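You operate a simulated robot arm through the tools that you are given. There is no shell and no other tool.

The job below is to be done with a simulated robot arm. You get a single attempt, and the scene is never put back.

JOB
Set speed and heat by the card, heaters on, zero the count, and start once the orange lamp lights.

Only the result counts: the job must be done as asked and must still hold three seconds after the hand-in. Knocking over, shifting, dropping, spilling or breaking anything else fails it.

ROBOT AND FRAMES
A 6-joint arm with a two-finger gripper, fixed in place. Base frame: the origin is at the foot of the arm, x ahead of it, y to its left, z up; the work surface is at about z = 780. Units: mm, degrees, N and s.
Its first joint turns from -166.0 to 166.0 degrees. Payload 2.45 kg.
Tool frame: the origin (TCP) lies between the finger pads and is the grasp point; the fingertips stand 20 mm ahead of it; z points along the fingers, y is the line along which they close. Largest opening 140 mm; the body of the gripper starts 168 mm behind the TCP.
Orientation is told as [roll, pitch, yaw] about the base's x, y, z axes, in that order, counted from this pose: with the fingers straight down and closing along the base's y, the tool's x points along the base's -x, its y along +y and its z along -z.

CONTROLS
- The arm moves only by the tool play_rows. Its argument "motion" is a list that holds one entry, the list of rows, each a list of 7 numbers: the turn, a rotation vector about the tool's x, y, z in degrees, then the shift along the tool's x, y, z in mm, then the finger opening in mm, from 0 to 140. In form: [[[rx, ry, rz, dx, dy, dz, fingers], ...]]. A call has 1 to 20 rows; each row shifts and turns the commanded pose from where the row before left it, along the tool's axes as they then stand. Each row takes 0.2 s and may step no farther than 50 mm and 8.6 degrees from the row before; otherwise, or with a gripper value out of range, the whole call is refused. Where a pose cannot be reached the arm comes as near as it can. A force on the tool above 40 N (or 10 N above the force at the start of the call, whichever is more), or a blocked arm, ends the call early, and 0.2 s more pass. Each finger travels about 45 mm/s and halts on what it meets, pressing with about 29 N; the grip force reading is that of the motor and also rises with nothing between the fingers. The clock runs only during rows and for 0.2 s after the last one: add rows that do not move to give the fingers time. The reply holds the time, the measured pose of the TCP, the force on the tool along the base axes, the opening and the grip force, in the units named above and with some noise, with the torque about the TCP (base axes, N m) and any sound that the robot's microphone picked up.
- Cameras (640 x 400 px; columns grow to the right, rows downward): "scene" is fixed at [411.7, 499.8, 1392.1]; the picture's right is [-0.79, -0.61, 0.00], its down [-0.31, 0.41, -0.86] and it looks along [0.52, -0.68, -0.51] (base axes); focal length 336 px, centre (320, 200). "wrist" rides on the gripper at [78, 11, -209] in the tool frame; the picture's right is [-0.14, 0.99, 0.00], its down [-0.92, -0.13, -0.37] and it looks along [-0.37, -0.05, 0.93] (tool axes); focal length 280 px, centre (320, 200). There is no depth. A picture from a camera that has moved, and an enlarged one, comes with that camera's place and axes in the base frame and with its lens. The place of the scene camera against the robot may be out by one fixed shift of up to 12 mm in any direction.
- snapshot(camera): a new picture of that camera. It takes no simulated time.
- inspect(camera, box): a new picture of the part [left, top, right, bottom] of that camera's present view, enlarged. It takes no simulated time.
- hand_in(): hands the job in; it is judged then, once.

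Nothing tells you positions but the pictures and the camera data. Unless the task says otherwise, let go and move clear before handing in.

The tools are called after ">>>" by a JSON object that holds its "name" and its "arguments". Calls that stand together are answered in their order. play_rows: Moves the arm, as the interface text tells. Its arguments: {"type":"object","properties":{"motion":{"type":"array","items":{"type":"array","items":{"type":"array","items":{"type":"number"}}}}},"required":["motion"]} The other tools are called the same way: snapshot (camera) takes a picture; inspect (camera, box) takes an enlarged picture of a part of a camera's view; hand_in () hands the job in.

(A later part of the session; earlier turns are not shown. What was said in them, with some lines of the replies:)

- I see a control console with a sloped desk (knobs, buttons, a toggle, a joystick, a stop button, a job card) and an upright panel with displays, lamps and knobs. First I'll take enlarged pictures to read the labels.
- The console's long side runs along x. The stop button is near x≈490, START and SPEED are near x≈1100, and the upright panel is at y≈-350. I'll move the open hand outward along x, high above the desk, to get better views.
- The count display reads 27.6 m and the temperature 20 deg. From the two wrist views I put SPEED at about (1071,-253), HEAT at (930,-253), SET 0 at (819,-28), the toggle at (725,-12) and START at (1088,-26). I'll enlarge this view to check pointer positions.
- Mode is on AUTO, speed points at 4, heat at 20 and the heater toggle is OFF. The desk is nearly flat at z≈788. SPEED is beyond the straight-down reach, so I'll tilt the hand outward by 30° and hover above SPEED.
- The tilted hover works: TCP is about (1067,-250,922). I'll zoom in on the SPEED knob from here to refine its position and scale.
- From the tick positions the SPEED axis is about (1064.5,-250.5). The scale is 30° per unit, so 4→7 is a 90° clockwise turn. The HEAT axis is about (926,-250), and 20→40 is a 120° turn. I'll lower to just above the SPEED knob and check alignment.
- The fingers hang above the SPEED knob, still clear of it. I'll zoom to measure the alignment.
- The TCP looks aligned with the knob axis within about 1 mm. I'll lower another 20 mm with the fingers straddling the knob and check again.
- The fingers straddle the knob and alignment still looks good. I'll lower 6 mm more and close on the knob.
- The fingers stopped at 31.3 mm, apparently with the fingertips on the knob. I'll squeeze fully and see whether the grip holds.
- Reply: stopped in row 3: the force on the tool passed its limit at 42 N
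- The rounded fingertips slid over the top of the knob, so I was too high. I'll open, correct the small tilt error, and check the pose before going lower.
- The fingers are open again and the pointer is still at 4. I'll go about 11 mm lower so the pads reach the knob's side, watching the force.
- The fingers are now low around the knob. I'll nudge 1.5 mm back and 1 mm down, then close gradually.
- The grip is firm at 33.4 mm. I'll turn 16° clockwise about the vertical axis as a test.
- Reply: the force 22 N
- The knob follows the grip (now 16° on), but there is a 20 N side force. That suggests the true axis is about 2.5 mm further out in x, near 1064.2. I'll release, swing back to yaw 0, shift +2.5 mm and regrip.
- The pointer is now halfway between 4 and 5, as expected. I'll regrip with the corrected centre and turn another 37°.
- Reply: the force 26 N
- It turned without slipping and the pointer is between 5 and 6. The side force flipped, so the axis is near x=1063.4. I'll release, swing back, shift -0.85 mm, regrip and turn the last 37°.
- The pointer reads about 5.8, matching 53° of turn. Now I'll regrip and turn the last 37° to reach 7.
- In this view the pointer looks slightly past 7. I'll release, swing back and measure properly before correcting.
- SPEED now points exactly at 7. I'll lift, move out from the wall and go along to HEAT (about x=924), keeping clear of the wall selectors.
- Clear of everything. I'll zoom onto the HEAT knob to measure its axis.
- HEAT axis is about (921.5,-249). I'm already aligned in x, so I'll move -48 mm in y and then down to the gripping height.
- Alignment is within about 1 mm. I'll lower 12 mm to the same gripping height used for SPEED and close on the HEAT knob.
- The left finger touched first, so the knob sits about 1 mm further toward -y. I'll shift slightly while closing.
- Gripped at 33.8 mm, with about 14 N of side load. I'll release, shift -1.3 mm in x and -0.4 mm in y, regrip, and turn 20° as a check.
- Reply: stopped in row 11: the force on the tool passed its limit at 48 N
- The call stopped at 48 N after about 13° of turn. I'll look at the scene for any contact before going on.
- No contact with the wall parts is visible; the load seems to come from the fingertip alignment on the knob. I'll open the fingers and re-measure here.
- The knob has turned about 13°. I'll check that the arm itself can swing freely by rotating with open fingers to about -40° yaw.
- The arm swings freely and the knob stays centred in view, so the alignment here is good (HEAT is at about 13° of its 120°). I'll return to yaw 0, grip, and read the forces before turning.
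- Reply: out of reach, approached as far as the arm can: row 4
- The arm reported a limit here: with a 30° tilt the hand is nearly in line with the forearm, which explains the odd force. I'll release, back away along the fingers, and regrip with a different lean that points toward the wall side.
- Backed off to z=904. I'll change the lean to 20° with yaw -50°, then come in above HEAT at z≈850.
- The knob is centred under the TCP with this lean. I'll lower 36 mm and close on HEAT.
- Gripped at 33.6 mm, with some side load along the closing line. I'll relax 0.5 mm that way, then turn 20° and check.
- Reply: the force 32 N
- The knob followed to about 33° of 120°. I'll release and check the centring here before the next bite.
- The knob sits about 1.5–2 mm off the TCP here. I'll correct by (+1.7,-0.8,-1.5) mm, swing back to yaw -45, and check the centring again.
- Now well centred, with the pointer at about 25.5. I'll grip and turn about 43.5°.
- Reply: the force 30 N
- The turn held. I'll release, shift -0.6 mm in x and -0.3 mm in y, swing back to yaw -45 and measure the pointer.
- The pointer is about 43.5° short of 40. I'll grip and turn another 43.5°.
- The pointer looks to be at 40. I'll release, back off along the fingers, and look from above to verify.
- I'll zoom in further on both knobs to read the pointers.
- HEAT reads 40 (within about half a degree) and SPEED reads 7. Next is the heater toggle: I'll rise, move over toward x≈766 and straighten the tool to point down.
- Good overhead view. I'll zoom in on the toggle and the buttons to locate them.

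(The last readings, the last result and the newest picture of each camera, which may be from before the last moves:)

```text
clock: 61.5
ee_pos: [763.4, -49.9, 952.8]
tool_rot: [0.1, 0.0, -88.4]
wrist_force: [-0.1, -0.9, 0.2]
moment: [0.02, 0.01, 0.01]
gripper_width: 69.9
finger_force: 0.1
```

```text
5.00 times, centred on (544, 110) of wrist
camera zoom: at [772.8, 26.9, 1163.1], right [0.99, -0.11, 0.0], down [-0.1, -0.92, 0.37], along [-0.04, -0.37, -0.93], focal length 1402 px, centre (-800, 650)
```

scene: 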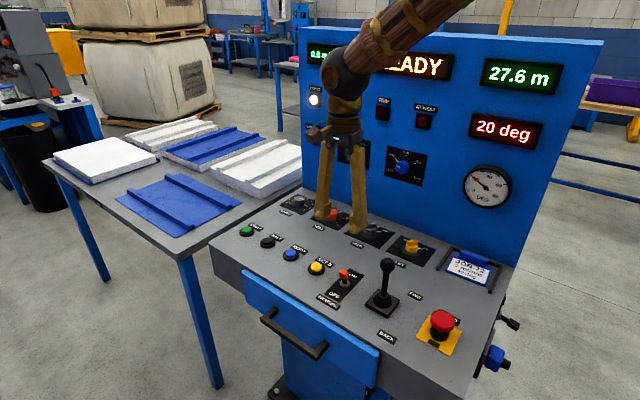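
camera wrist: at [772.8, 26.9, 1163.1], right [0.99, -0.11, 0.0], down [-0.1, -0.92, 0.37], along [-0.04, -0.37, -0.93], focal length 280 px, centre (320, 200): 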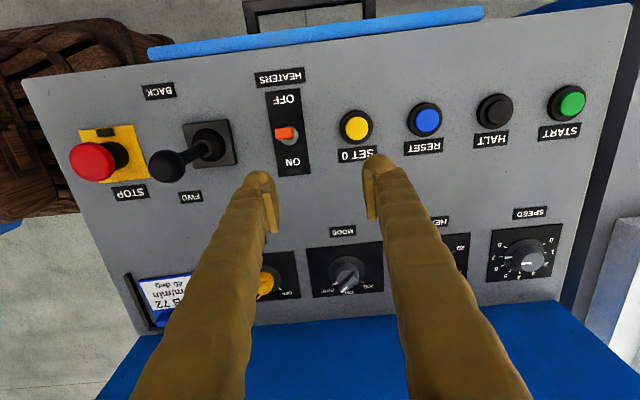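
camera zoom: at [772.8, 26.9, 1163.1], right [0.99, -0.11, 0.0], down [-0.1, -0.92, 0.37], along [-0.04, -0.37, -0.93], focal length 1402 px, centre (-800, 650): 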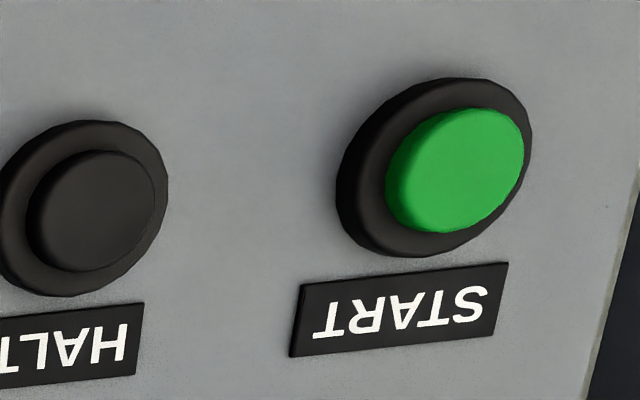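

The toggle's collar is at about (726,-27) and its orange tip leans toward OFF, at about y=-18, z≈815–835. I'll close the fingers and position them on the operator side of it.

>>> {"name": "play_rows", "arguments": {"motion": [[[0, 0, 0, 26.1, -11.8, 24.7, 40], [0, 0, 0, 26.1, -11.8, 24.7, 10], [0, 0, 0, 26.1, -11.8, 24.6, 0], [0, 0, 0, 0, 0, 0, 0], [0, 0, 0, 0, 0, 0, 0], [0, 0, 0, 0, 0, 0, 0]]]}}

>>> {"name": "snapshot", "arguments": {"camera": "wrist"}}

>>> {"name": "inspect", "arguments": {"camera": "scene", "box": [290, 210, 418, 290]}}

```text
clock: 62.9
ee_pos: [724.0, 26.9, 878.5]
tool_rot: [0.1, -0.1, -88.4]
wrist_force: [0.4, -0.5, -0.6]
moment: [-0.05, 0.01, 0.01]
gripper_width: 0.0
finger_force: 28.8
```

```text
taken
camera wrist: at [733.5, 104.2, 1089.0], right [0.99, -0.11, 0.0], down [-0.1, -0.92, 0.37], along [-0.04, -0.37, -0.93], focal length 280 px, centre (320, 200)
```

wrist: 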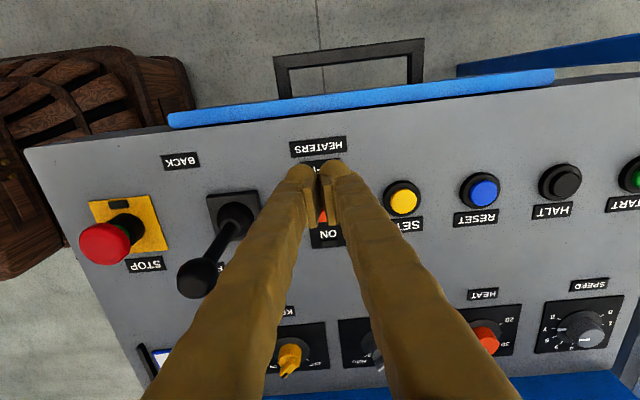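

```text
5.00 times, centred on (354, 250) of scene
camera zoom: at [411.7, 499.8, 1392.1], right [-0.79, -0.61, 0.0], down [-0.31, 0.41, -0.86], along [0.52, -0.68, -0.51], focal length 1683 px, centre (150, -50)
```

zoom: 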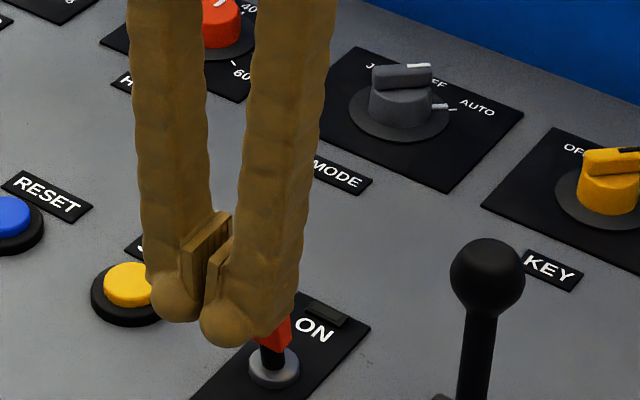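

The closed fingers are on the operator side of the lever. I'll descend to z≈827 and push toward ON (-y).

>>> {"name": "play_rows", "arguments": {"motion": [[[0, 0, 0, 0, 0, 27, 0], [0, 0, 0, 0, 0, 26, 0], [0, 0, 0, 0, 0, 0, 0], [0, 0, 0, -10, 0, 0, 0], [0, 0, 0, -6, 0, 0, 0], [0, 0, 0, 0, 0, 0, 0]]]}}

>>> {"name": "inspect", "arguments": {"camera": "wrist", "box": [256, 130, 384, 210]}}

>>> {"name": "inspect", "arguments": {"camera": "scene", "box": [300, 230, 396, 290]}}

```text
clock: 64.3
ee_pos: [726.4, 9.2, 826.9]
tool_rot: [0.1, 0.1, -88.3]
wrist_force: [0.3, -0.8, 0.1]
moment: [0.02, -0.01, -0.01]
gripper_width: 0.1
finger_force: 28.9
```

```text
5.00 times, centred on (320, 170) of wrist
camera zoom: at [735.2, 87.5, 1036.3], right [0.99, -0.11, 0.0], down [-0.1, -0.92, 0.37], along [-0.04, -0.37, -0.93], focal length 1402 px, centre (320, 350)
```

zoom: 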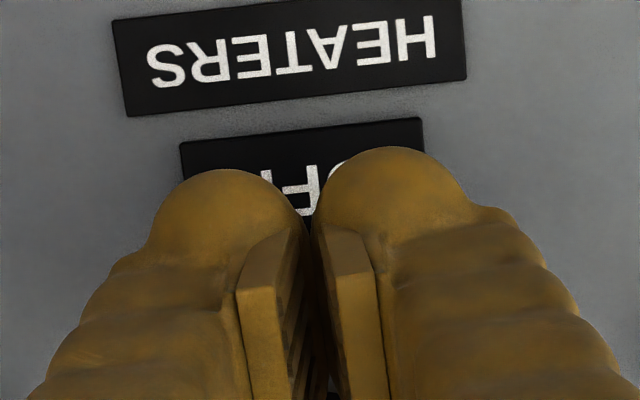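

```text
6.67 times, centred on (348, 260) of scene
camera zoom: at [411.7, 499.8, 1392.1], right [-0.79, -0.61, 0.0], down [-0.31, 0.41, -0.86], along [0.52, -0.68, -0.51], focal length 2244 px, centre (133, -200)
```

zoom: 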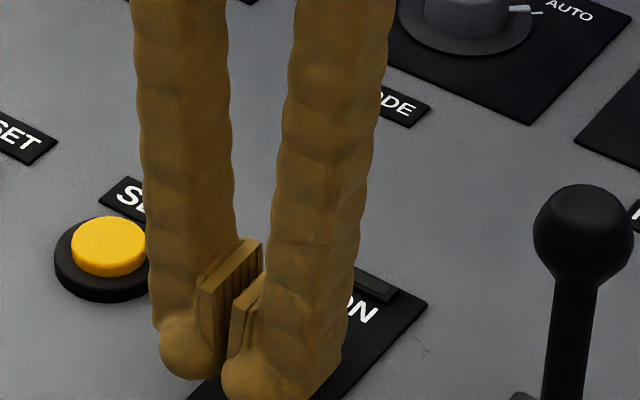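

Not touching yet. I'll push on in small steps toward -y.

>>> {"name": "play_rows", "arguments": {"motion": [[[0, 0, 0, -3, 0, 0, 0], [0, 0, 0, -3, 0, 0, 0], [0, 0, 0, -3, 0, 0, 0], [0, 0, 0, -3, 0, 0, 0]]]}}

>>> {"name": "inspect", "arguments": {"camera": "scene", "box": [300, 230, 396, 290]}}

```text
clock: 65.3
ee_pos: [726.3, -2.4, 824.3]
tool_rot: [0.1, -0.1, -88.5]
wrist_force: [-0.3, 0.2, 0.2]
moment: [0.01, 0.0, -0.02]
gripper_width: 0.0
finger_force: 28.1
heard: click
```

```text
6.67 times, centred on (348, 260) of scene
camera zoom: at [411.7, 499.8, 1392.1], right [-0.79, -0.61, 0.0], down [-0.31, 0.41, -0.86], along [0.52, -0.68, -0.51], focal length 2244 px, centre (133, -200)
```

zoom: 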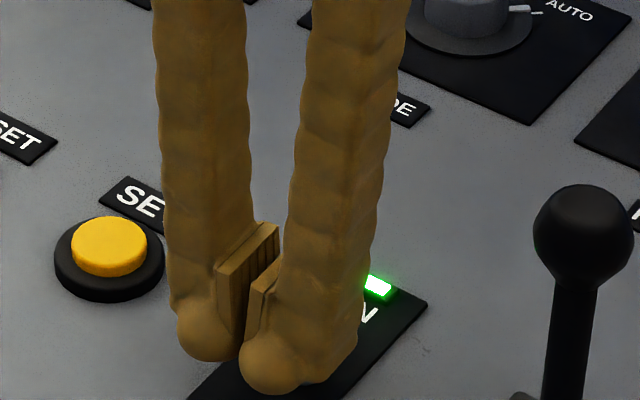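

A click was heard and the green ON light is lit, so the heaters are on. Next I'll back off, lift, and go over SET 0 at about (814,-26).

>>> {"name": "play_rows", "arguments": {"motion": [[[0, 0, 0, 15, 0, 0, 0], [0, 0, 0, 0, 0, -30, 0], [0, 0, 0, 0, 0, -26, 0], [0, 0, 0, -20.7, 43.15, 0, 0], [0, 0, 0, -20.7, 43.15, 0, 0], [0, 0, 0, 0, 0, 22, 0], [0, 0, 0, 0, 0, 22, 0], [0, 0, 0, 0, 0, 0, 0]]]}}

>>> {"name": "snapshot", "arguments": {"camera": "wrist"}}

>>> {"name": "snapshot", "arguments": {"camera": "scene"}}

>>> {"name": "inspect", "arguments": {"camera": "scene", "box": [270, 230, 366, 290]}}

```text
clock: 67.1
ee_pos: [813.9, -26.3, 838.1]
tool_rot: [0.2, 0.0, -88.4]
wrist_force: [0.6, -0.2, -0.5]
moment: [0.04, -0.01, 0.0]
gripper_width: 0.1
finger_force: 29.4
```

```text
taken
camera wrist: at [822.1, 52.1, 1048.7], right [0.99, -0.11, 0.0], down [-0.1, -0.92, 0.37], along [-0.04, -0.37, -0.93], focal length 280 px, centre (320, 200)
```

wrist: 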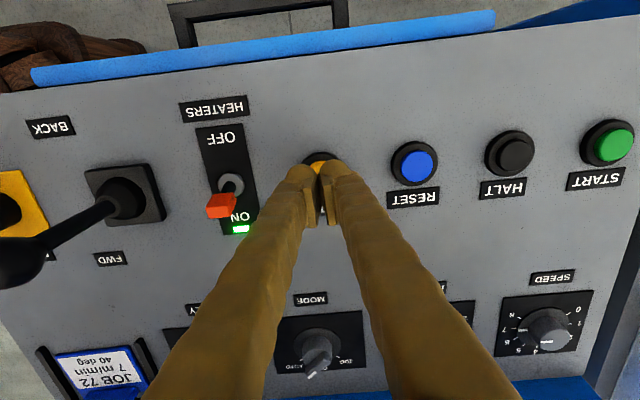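

```text
taken
```

scene: 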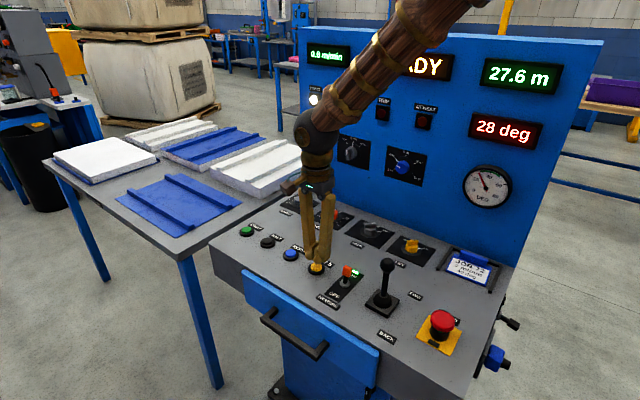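

```text
6.67 times, centred on (318, 260) of scene
camera zoom: at [411.7, 499.8, 1392.1], right [-0.79, -0.61, 0.0], down [-0.31, 0.41, -0.86], along [0.52, -0.68, -0.51], focal length 2244 px, centre (333, -200)
```

zoom: 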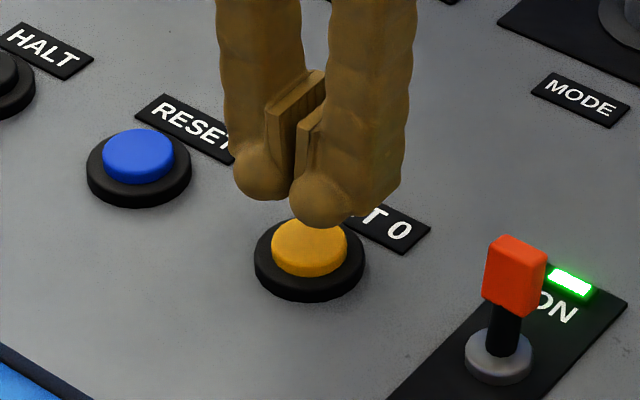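

The heaters are warming (28 deg). The closed fingers are above SET 0, so I'll press it down in small steps.

>>> {"name": "play_rows", "arguments": {"motion": [[[0, 0, 0, 2, 0, 14, 0], [0, 0, 0, 0, 0, 2, 0], [0, 0, 0, 0, 0, 2, 0], [0, 0, 0, 0, 0, 2, 0]]]}}

>>> {"name": "inspect", "arguments": {"camera": "scene", "box": [290, 30, 590, 218]}}

>>> {"name": "inspect", "arguments": {"camera": "scene", "box": [270, 230, 366, 290]}}

```text
clock: 68.1
ee_pos: [813.0, -23.3, 817.2]
tool_rot: [0.1, 0.0, -88.4]
wrist_force: [-0.6, 0.8, 0.3]
moment: [0.02, 0.01, -0.03]
gripper_width: 0.2
finger_force: 28.6
```

```text
2.13 times, centred on (440, 124) of scene
camera zoom: at [411.7, 499.8, 1392.1], right [-0.79, -0.61, 0.0], down [-0.31, 0.41, -0.86], along [0.52, -0.68, -0.51], focal length 716 px, centre (65, 362)
```

zoom: 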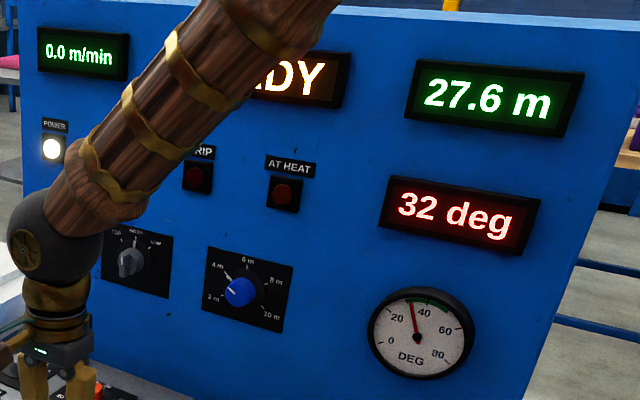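

```text
6.67 times, centred on (318, 260) of scene
camera zoom: at [411.7, 499.8, 1392.1], right [-0.79, -0.61, 0.0], down [-0.31, 0.41, -0.86], along [0.52, -0.68, -0.51], focal length 2244 px, centre (333, -200)
```

zoom: 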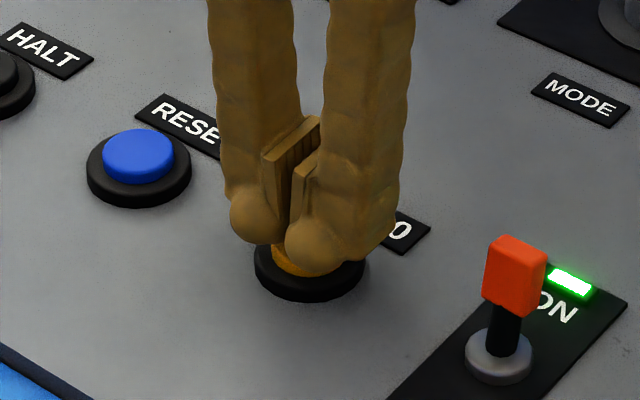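

No contact yet at z=817. I'll keep lowering in small steps.

>>> {"name": "play_rows", "arguments": {"motion": [[[0, 0, 0, 0, 0, 2, 0], [0, 0, 0, 0, 0, 1.5, 0], [0, 0, 0, 0, 0, 1.5, 0]]]}}

>>> {"name": "inspect", "arguments": {"camera": "scene", "box": [290, 30, 590, 218]}}

>>> {"name": "inspect", "arguments": {"camera": "scene", "box": [270, 230, 366, 290]}}

```text
clock: 68.9
ee_pos: [814.8, -22.9, 811.9]
tool_rot: [0.1, -0.1, -88.4]
wrist_force: [0.0, -0.2, 0.4]
moment: [0.03, 0.05, 0.02]
gripper_width: 0.1
finger_force: 28.7
```

```text
2.13 times, centred on (440, 124) of scene
camera zoom: at [411.7, 499.8, 1392.1], right [-0.79, -0.61, 0.0], down [-0.31, 0.41, -0.86], along [0.52, -0.68, -0.51], focal length 716 px, centre (65, 362)
```

zoom: 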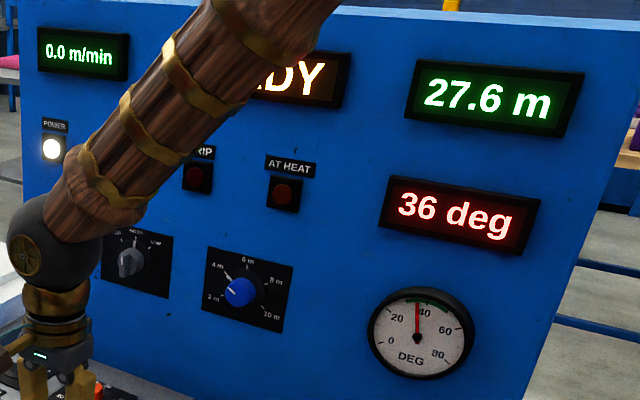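

```text
6.67 times, centred on (318, 260) of scene
camera zoom: at [411.7, 499.8, 1392.1], right [-0.79, -0.61, 0.0], down [-0.31, 0.41, -0.86], along [0.52, -0.68, -0.51], focal length 2244 px, centre (333, -200)
```

zoom: 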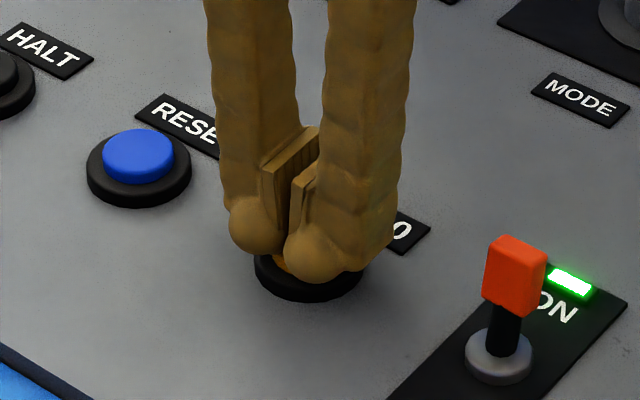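

Still no contact, so the desk is a bit lower than I estimated. I'll continue down in small steps.

>>> {"name": "play_rows", "arguments": {"motion": [[[0, 0, 0, 0, 0, 2, 0], [0, 0, 0, 0, 0, 1.5, 0], [0, 0, 0, 0, 0, 1.5, 0]]]}}

>>> {"name": "inspect", "arguments": {"camera": "scene", "box": [290, 30, 590, 218]}}

>>> {"name": "inspect", "arguments": {"camera": "scene", "box": [270, 230, 366, 290]}}

```text
clock: 69.7
ee_pos: [814.0, -24.8, 808.4]
tool_rot: [0.1, 0.0, -88.3]
wrist_force: [-1.2, -2.3, 6.1]
moment: [-0.05, -0.01, 0.01]
gripper_width: 5.8
finger_force: 29.3
heard: click
```

```text
2.13 times, centred on (440, 124) of scene
camera zoom: at [411.7, 499.8, 1392.1], right [-0.79, -0.61, 0.0], down [-0.31, 0.41, -0.86], along [0.52, -0.68, -0.51], focal length 716 px, centre (65, 362)
```

zoom: 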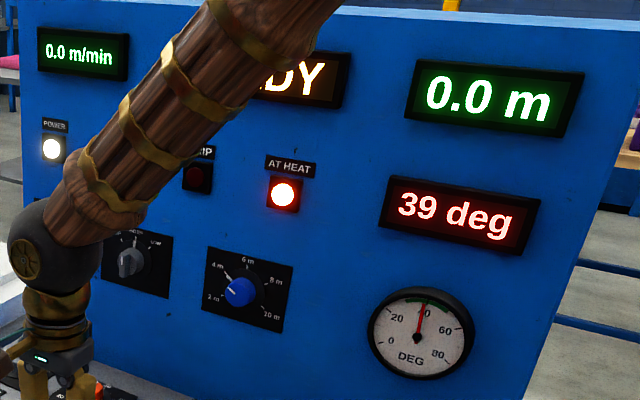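

```text
6.67 times, centred on (318, 260) of scene
camera zoom: at [411.7, 499.8, 1392.1], right [-0.79, -0.61, 0.0], down [-0.31, 0.41, -0.86], along [0.52, -0.68, -0.51], focal length 2244 px, centre (333, -200)
```

zoom: 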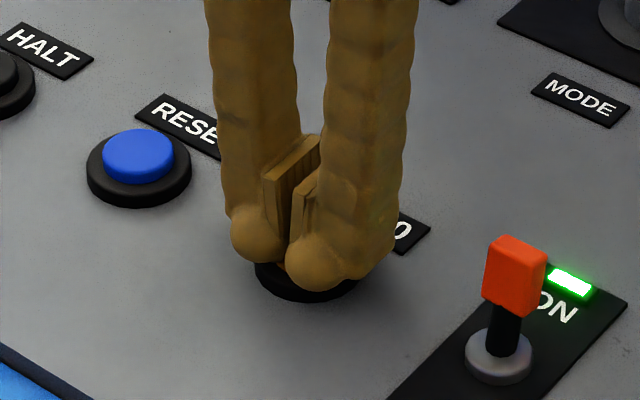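

The count reads 0.0 m, and the AT HEAT lamp has just lit. I'll lift off SET 0 and confirm both with close-ups before moving to START.

>>> {"name": "play_rows", "arguments": {"motion": [[[0, 0, 0, 0, 0, -10, 0], [0, 0, 0, 0, 0, -40, 0], [0, 0, 0, 0, 0, -40, 0], [0, 0, 0, 0, 0, -32, 0], [0, 0, 0, 0, 0, 0, 0]]]}}

>>> {"name": "inspect", "arguments": {"camera": "scene", "box": [290, 30, 590, 218]}}

>>> {"name": "inspect", "arguments": {"camera": "scene", "box": [366, 90, 446, 140]}}

>>> {"name": "inspect", "arguments": {"camera": "scene", "box": [230, 180, 390, 280]}}

>>> {"name": "snapshot", "arguments": {"camera": "wrist"}}

```text
clock: 70.9
ee_pos: [815.9, -24.1, 930.2]
tool_rot: [0.0, 0.1, -88.4]
wrist_force: [0.0, -1.1, 0.0]
moment: [-0.02, 0.02, 0.0]
gripper_width: 0.1
finger_force: 29.1
```

```text
2.13 times, centred on (440, 124) of scene
camera zoom: at [411.7, 499.8, 1392.1], right [-0.79, -0.61, 0.0], down [-0.31, 0.41, -0.86], along [0.52, -0.68, -0.51], focal length 716 px, centre (65, 362)
```

zoom: 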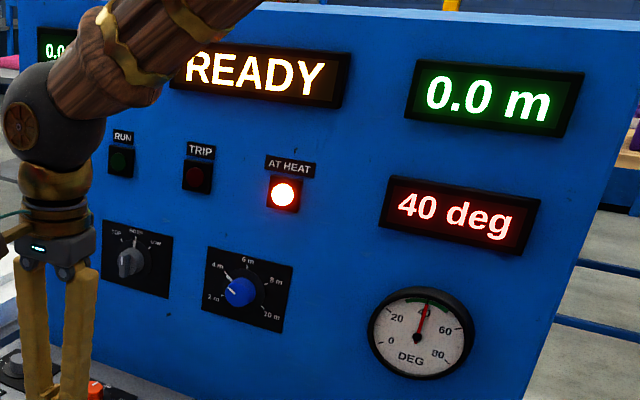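

```text
8.00 times, centred on (406, 115) of scene
camera zoom: at [411.7, 499.8, 1392.1], right [-0.79, -0.61, 0.0], down [-0.31, 0.41, -0.86], along [0.52, -0.68, -0.51], focal length 2692 px, centre (-368, 880)
```

zoom: 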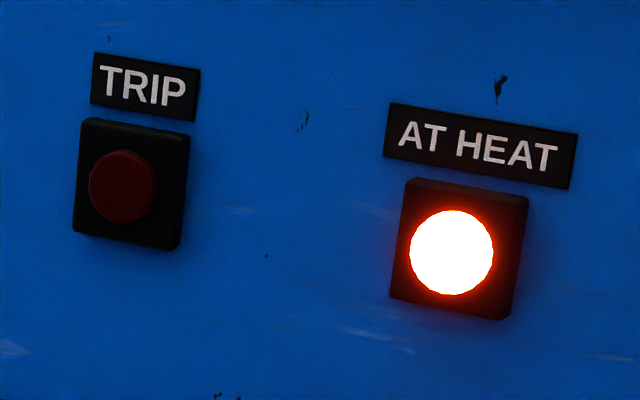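

```text
4.00 times, centred on (310, 230) of scene
camera zoom: at [411.7, 499.8, 1392.1], right [-0.79, -0.61, 0.0], down [-0.31, 0.41, -0.86], along [0.52, -0.68, -0.51], focal length 1346 px, centre (360, 80)
```

zoom: 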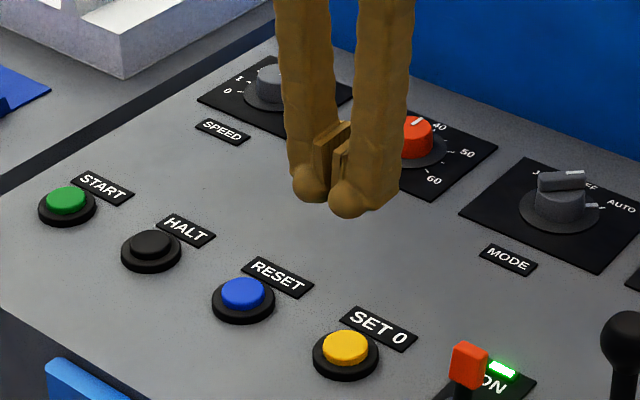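

```text
taken
camera wrist: at [823.5, 54.1, 1140.9], right [0.99, -0.11, 0.0], down [-0.1, -0.92, 0.37], along [-0.04, -0.37, -0.93], focal length 280 px, centre (320, 200)
```

wrist: 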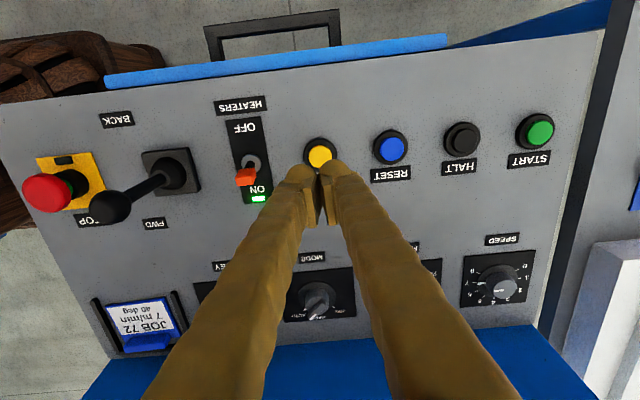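

The AT HEAT lamp is lit, 40 deg is reached and the count is 0.0. Now I'll move out, tilt the closed fingers outward and hover above START at about (1085,-26).

>>> {"name": "play_rows", "arguments": {"motion": [[[0, 0, 0, 0, 40, 0, 0], [0, 0, 0, 0, 40, 0, 0], [0, 0, 0, 0, 40, 0, 0], [-7.5, 0, 0, 0, 0, 0, 0], [-7.5, 0, 0, 0, 0, 0, 0], [-7.5, 0, 0, 0, 0, 0, 0], [-7.5, 0, 0, 0, 0, 0, 0], [0, 0, 0, -2.35, 24.4, 34.9, 0], [0, 0, 0, -2.35, 24.4, 34.9, 0], [0, 0, 0, -2.35, 24.4, 34.9, 0], [0, 0, 0, -2.35, 24.4, 34.9, 0], [0, 0, 0, 0, 0, 0, 0]]]}}

>>> {"name": "snapshot", "arguments": {"camera": "wrist"}}

>>> {"name": "snapshot", "arguments": {"camera": "scene"}}

>>> {"name": "inspect", "arguments": {"camera": "scene", "box": [200, 180, 296, 240]}}

```text
clock: 73.5
ee_pos: [1087.2, -23.5, 857.6]
tool_rot: [30.2, -0.1, -88.4]
wrist_force: [0.1, 0.8, -0.3]
moment: [0.01, 0.0, 0.0]
gripper_width: 0.0
finger_force: 29.1
```

```text
taken
camera wrist: at [991.7, 49.9, 1045.1], right [0.86, -0.11, 0.5], down [-0.27, -0.93, 0.26], along [0.43, -0.35, -0.83], focal length 280 px, centre (320, 200)
```

wrist: 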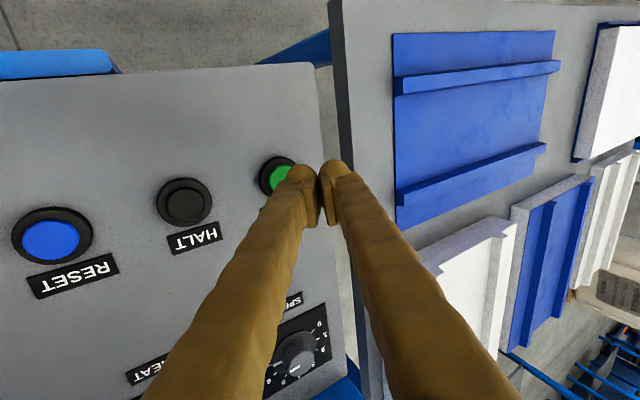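

```text
taken
```

scene: 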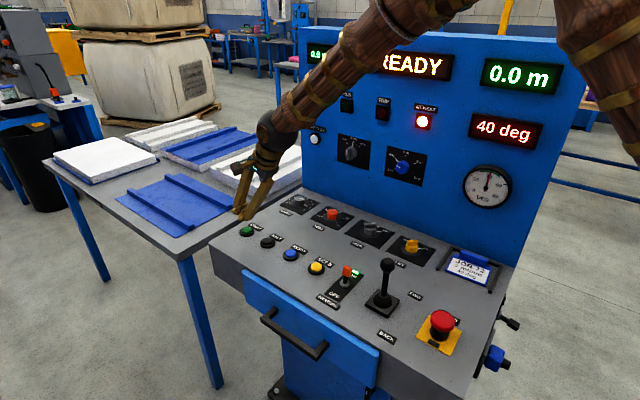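

```text
6.67 times, centred on (248, 210) of scene
camera zoom: at [411.7, 499.8, 1392.1], right [-0.79, -0.61, 0.0], down [-0.31, 0.41, -0.86], along [0.52, -0.68, -0.51], focal length 2244 px, centre (800, 133)
```

zoom: 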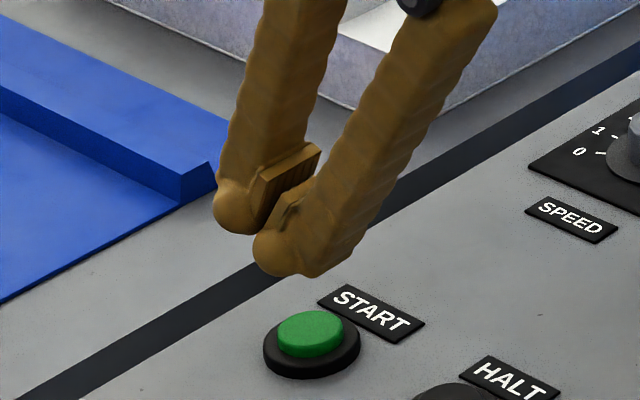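

The fingertips hover above START. I'll zoom in the wrist view to locate the button exactly.

>>> {"name": "inspect", "arguments": {"camera": "wrist", "box": [230, 130, 358, 210]}}

```text
5.00 times, centred on (294, 170) of wrist
camera zoom: at [991.7, 49.9, 1045.1], right [0.86, -0.11, 0.5], down [-0.27, -0.93, 0.26], along [0.43, -0.35, -0.83], focal length 1402 px, centre (450, 350)
```

zoom: 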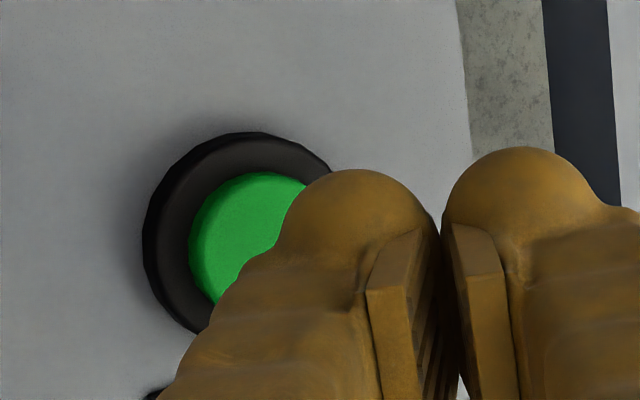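

START is at about (1083.5,-25). I'll shift back 3.5 mm, lower to just above the cap, then press in small steps.

>>> {"name": "play_rows", "arguments": {"motion": [[[0, 0, 0, 0.4, -11, 15.6, 0], [0, 0, 0, 0.4, -11, 15.6, 0], [0, 0, 0, 0, 0, 0, 0]]]}}

>>> {"name": "inspect", "arguments": {"camera": "wrist", "box": [230, 130, 358, 210]}}

>>> {"name": "inspect", "arguments": {"camera": "scene", "box": [200, 190, 296, 250]}}

>>> {"name": "inspect", "arguments": {"camera": "scene", "box": [290, 30, 590, 218]}}

```text
clock: 74.3
ee_pos: [1085.9, -23.9, 820.0]
tool_rot: [30.1, 0.0, -88.5]
wrist_force: [-0.1, 1.4, 0.8]
moment: [0.01, -0.02, 0.01]
gripper_width: 0.0
finger_force: 29.1
```

```text
5.00 times, centred on (294, 170) of wrist
camera zoom: at [988.1, 51.1, 1007.1], right [0.86, -0.11, 0.5], down [-0.27, -0.93, 0.26], along [0.43, -0.35, -0.83], focal length 1402 px, centre (450, 350)
```

zoom: 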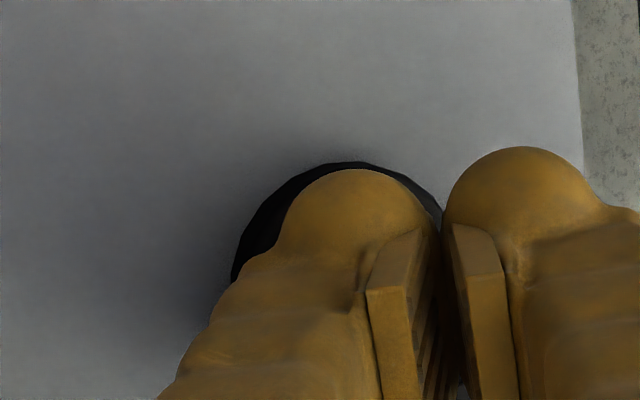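

```text
6.67 times, centred on (248, 220) of scene
camera zoom: at [411.7, 499.8, 1392.1], right [-0.79, -0.61, 0.0], down [-0.31, 0.41, -0.86], along [0.52, -0.68, -0.51], focal length 2244 px, centre (800, 67)
```

zoom: 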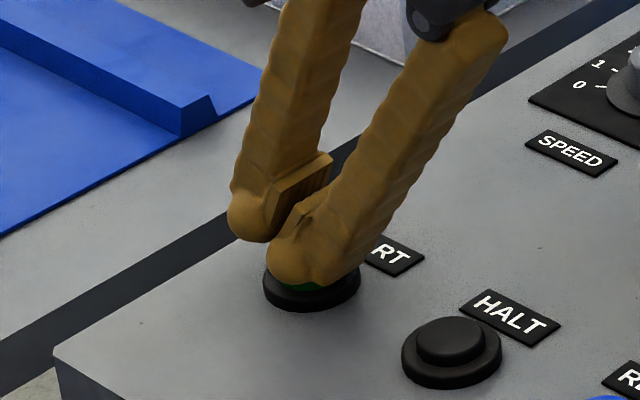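

```text
2.13 times, centred on (440, 124) of scene
camera zoom: at [411.7, 499.8, 1392.1], right [-0.79, -0.61, 0.0], down [-0.31, 0.41, -0.86], along [0.52, -0.68, -0.51], focal length 716 px, centre (65, 362)
```

zoom: 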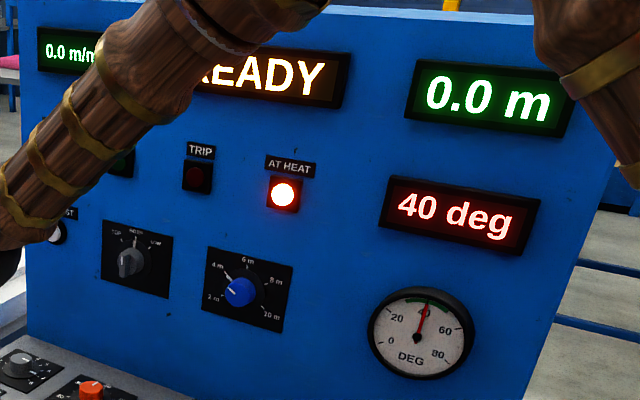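

The lower fingertip is right over the green cap, and everything still reads READY, 40 deg and 0.0 m. Pressing down in 2 mm steps.

>>> {"name": "play_rows", "arguments": {"motion": [[[0, 0, 0, 0, -1, 1.73, 0], [0, 0, 0, 0, -1, 1.73, 0], [0, 0, 0, 0, -1, 1.73, 0], [0, 0, 0, 0, -0.75, 1.3, 0]]]}}

>>> {"name": "inspect", "arguments": {"camera": "scene", "box": [290, 30, 590, 218]}}

>>> {"name": "inspect", "arguments": {"camera": "scene", "box": [200, 190, 296, 250]}}

```text
clock: 75.3
ee_pos: [1084.4, -24.8, 811.6]
tool_rot: [30.1, 0.0, -88.4]
wrist_force: [-0.4, 1.0, 4.5]
moment: [-0.03, 0.05, 0.0]
gripper_width: 0.0
finger_force: 29.7
heard: click
```

```text
2.13 times, centred on (440, 124) of scene
camera zoom: at [411.7, 499.8, 1392.1], right [-0.79, -0.61, 0.0], down [-0.31, 0.41, -0.86], along [0.52, -0.68, -0.51], focal length 716 px, centre (65, 362)
```

zoom: 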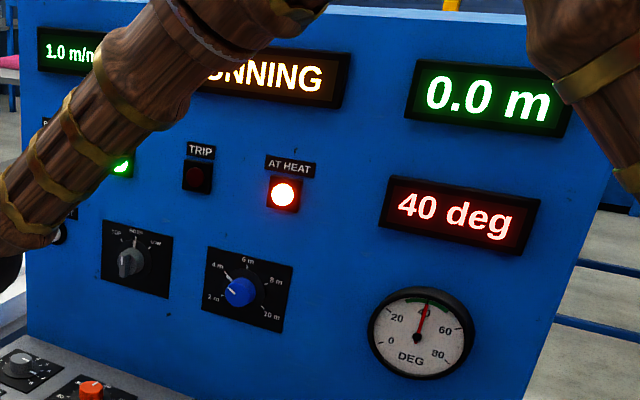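

```text
6.67 times, centred on (248, 220) of scene
camera zoom: at [411.7, 499.8, 1392.1], right [-0.79, -0.61, 0.0], down [-0.31, 0.41, -0.86], along [0.52, -0.68, -0.51], focal length 2244 px, centre (800, 67)
```

zoom: 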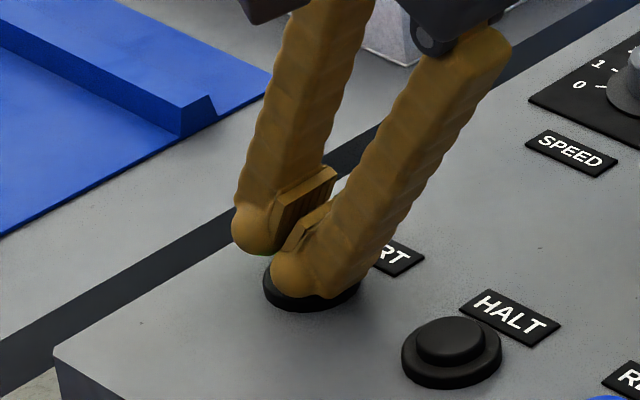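

A click, and the display shows RUNNING with the speed ramping up. I'll lift straight up off the button and check the speed.

>>> {"name": "play_rows", "arguments": {"motion": [[[0, 0, 0, 0, 5, -8.66, 0], [0, 0, 0, 0, 20, -34.6, 0], [0, 0, 0, 0, 20, -34.6, 0], [0, 0, 0, 0, 20, -34.6, 0], [0, 0, 0, 0, 0, 0, 0]]]}}

>>> {"name": "snapshot", "arguments": {"camera": "scene"}}

>>> {"name": "inspect", "arguments": {"camera": "scene", "box": [290, 30, 590, 218]}}

```text
clock: 76.5
ee_pos: [1085.2, -26.5, 943.6]
tool_rot: [30.2, 0.0, -88.4]
wrist_force: [-0.1, -0.6, -0.9]
moment: [0.04, 0.0, 0.05]
gripper_width: 0.1
finger_force: 29.1
```

```text
taken
```

scene: 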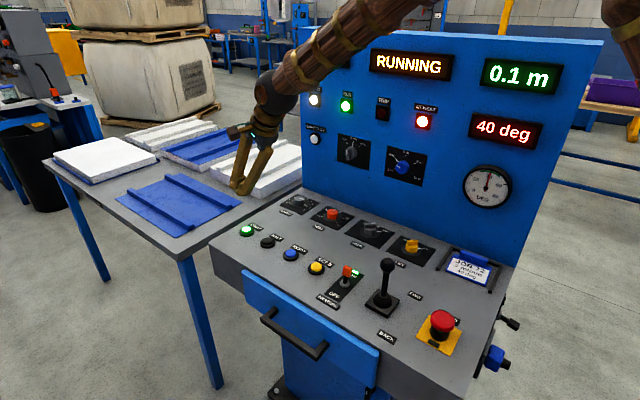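

```text
2.13 times, centred on (440, 124) of scene
camera zoom: at [411.7, 499.8, 1392.1], right [-0.79, -0.61, 0.0], down [-0.31, 0.41, -0.86], along [0.52, -0.68, -0.51], focal length 716 px, centre (65, 362)
```

zoom: 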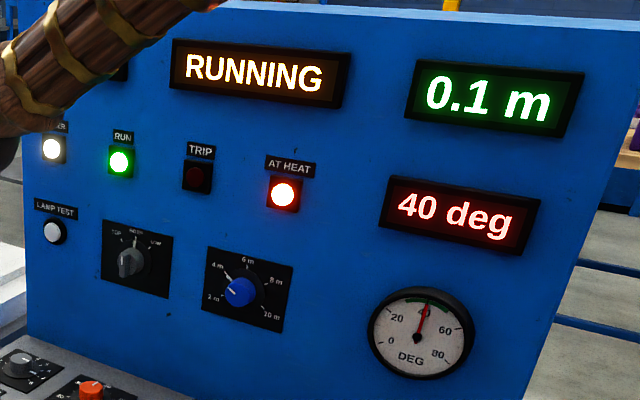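

The line is running with the green RUN lamp lit and the count at 0.1 m. I'll move the arm clear so I can read the speed display.

>>> {"name": "play_rows", "arguments": {"motion": [[[0, 0, 0, 1, -27.5, -27.4, 0], [0, 0, 0, 1, -27.5, -27.4, 0], [0, 0, 0, 1, -27.5, -27.4, 0], [0, 0, 0, 1, -27.5, -27.4, 0], [0, 0, 0, 0, 0, 0, 0]]]}}

>>> {"name": "snapshot", "arguments": {"camera": "scene"}}

>>> {"name": "inspect", "arguments": {"camera": "scene", "box": [290, 30, 590, 218]}}

>>> {"name": "snapshot", "arguments": {"camera": "wrist"}}

```text
clock: 77.7
ee_pos: [935.4, -26.3, 983.0]
tool_rot: [30.1, 0.0, -88.4]
wrist_force: [-0.3, -1.7, -0.5]
moment: [0.0, -0.01, -0.02]
gripper_width: 0.0
finger_force: 29.0
```

```text
taken
```

scene: 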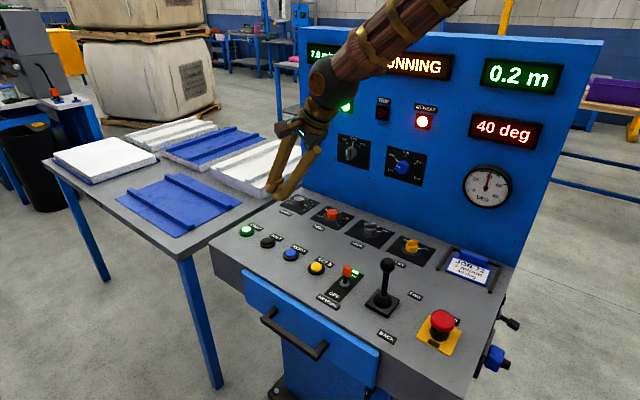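

```text
2.13 times, centred on (440, 124) of scene
camera zoom: at [411.7, 499.8, 1392.1], right [-0.79, -0.61, 0.0], down [-0.31, 0.41, -0.86], along [0.52, -0.68, -0.51], focal length 716 px, centre (65, 362)
```

zoom: 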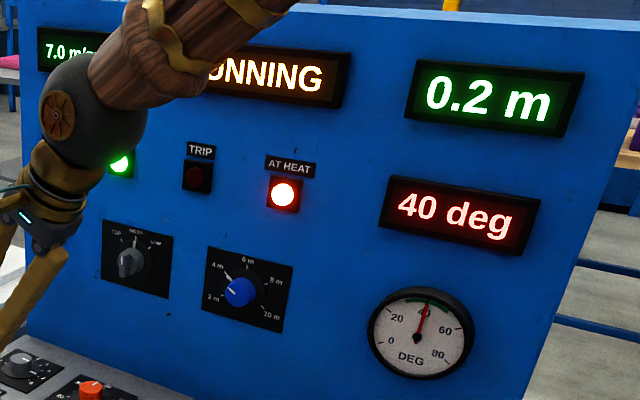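

```text
taken
camera wrist: at [838.4, 49.6, 1170.7], right [0.86, -0.11, 0.5], down [-0.27, -0.93, 0.26], along [0.43, -0.35, -0.83], focal length 280 px, centre (320, 200)
```

wrist: 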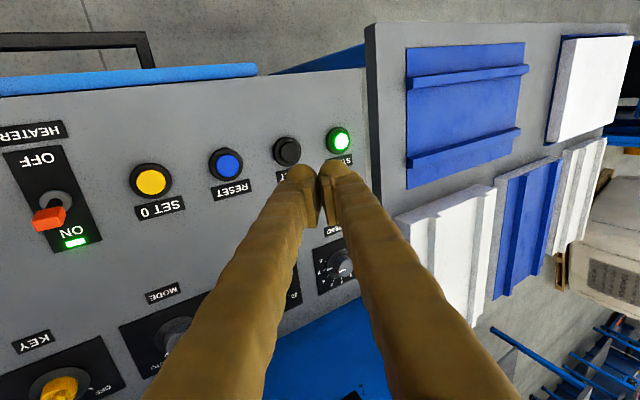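

The displays read 7.0 m/min, RUNNING, 40 deg and 0.2 m counting up from zero. The AT HEAT and RUN lamps and the heater ON light are lit. The hand is clear of the console, so I'm handing in.

>>> {"name": "hand_in", "arguments": {}}

```text
The job is handed in.
```

The line is running to the job card, and I've handed the job in. At the last check the console showed:

- **Speed:** 7.0 m/min, as on the card.
- **Heat:** 40 deg, as on the card; the dial pointer sits within about half a degree of the 40 mark.
- **Heaters:** on, with the green light lit.
- **Count:** zeroed to 0.0 m before starting. It read 0.2 m as the line ran.
- **Start:** I pressed START only after the AT HEAT lamp (the orange one) lit. The display read RUNNING, with the green RUN lamp lit and TRIP off.

While I was setting the two dials, the force limit stopped the arm twice. I saw no damage, and nothing else on the console was moved or knocked. The hand was clear of the console when I handed in.
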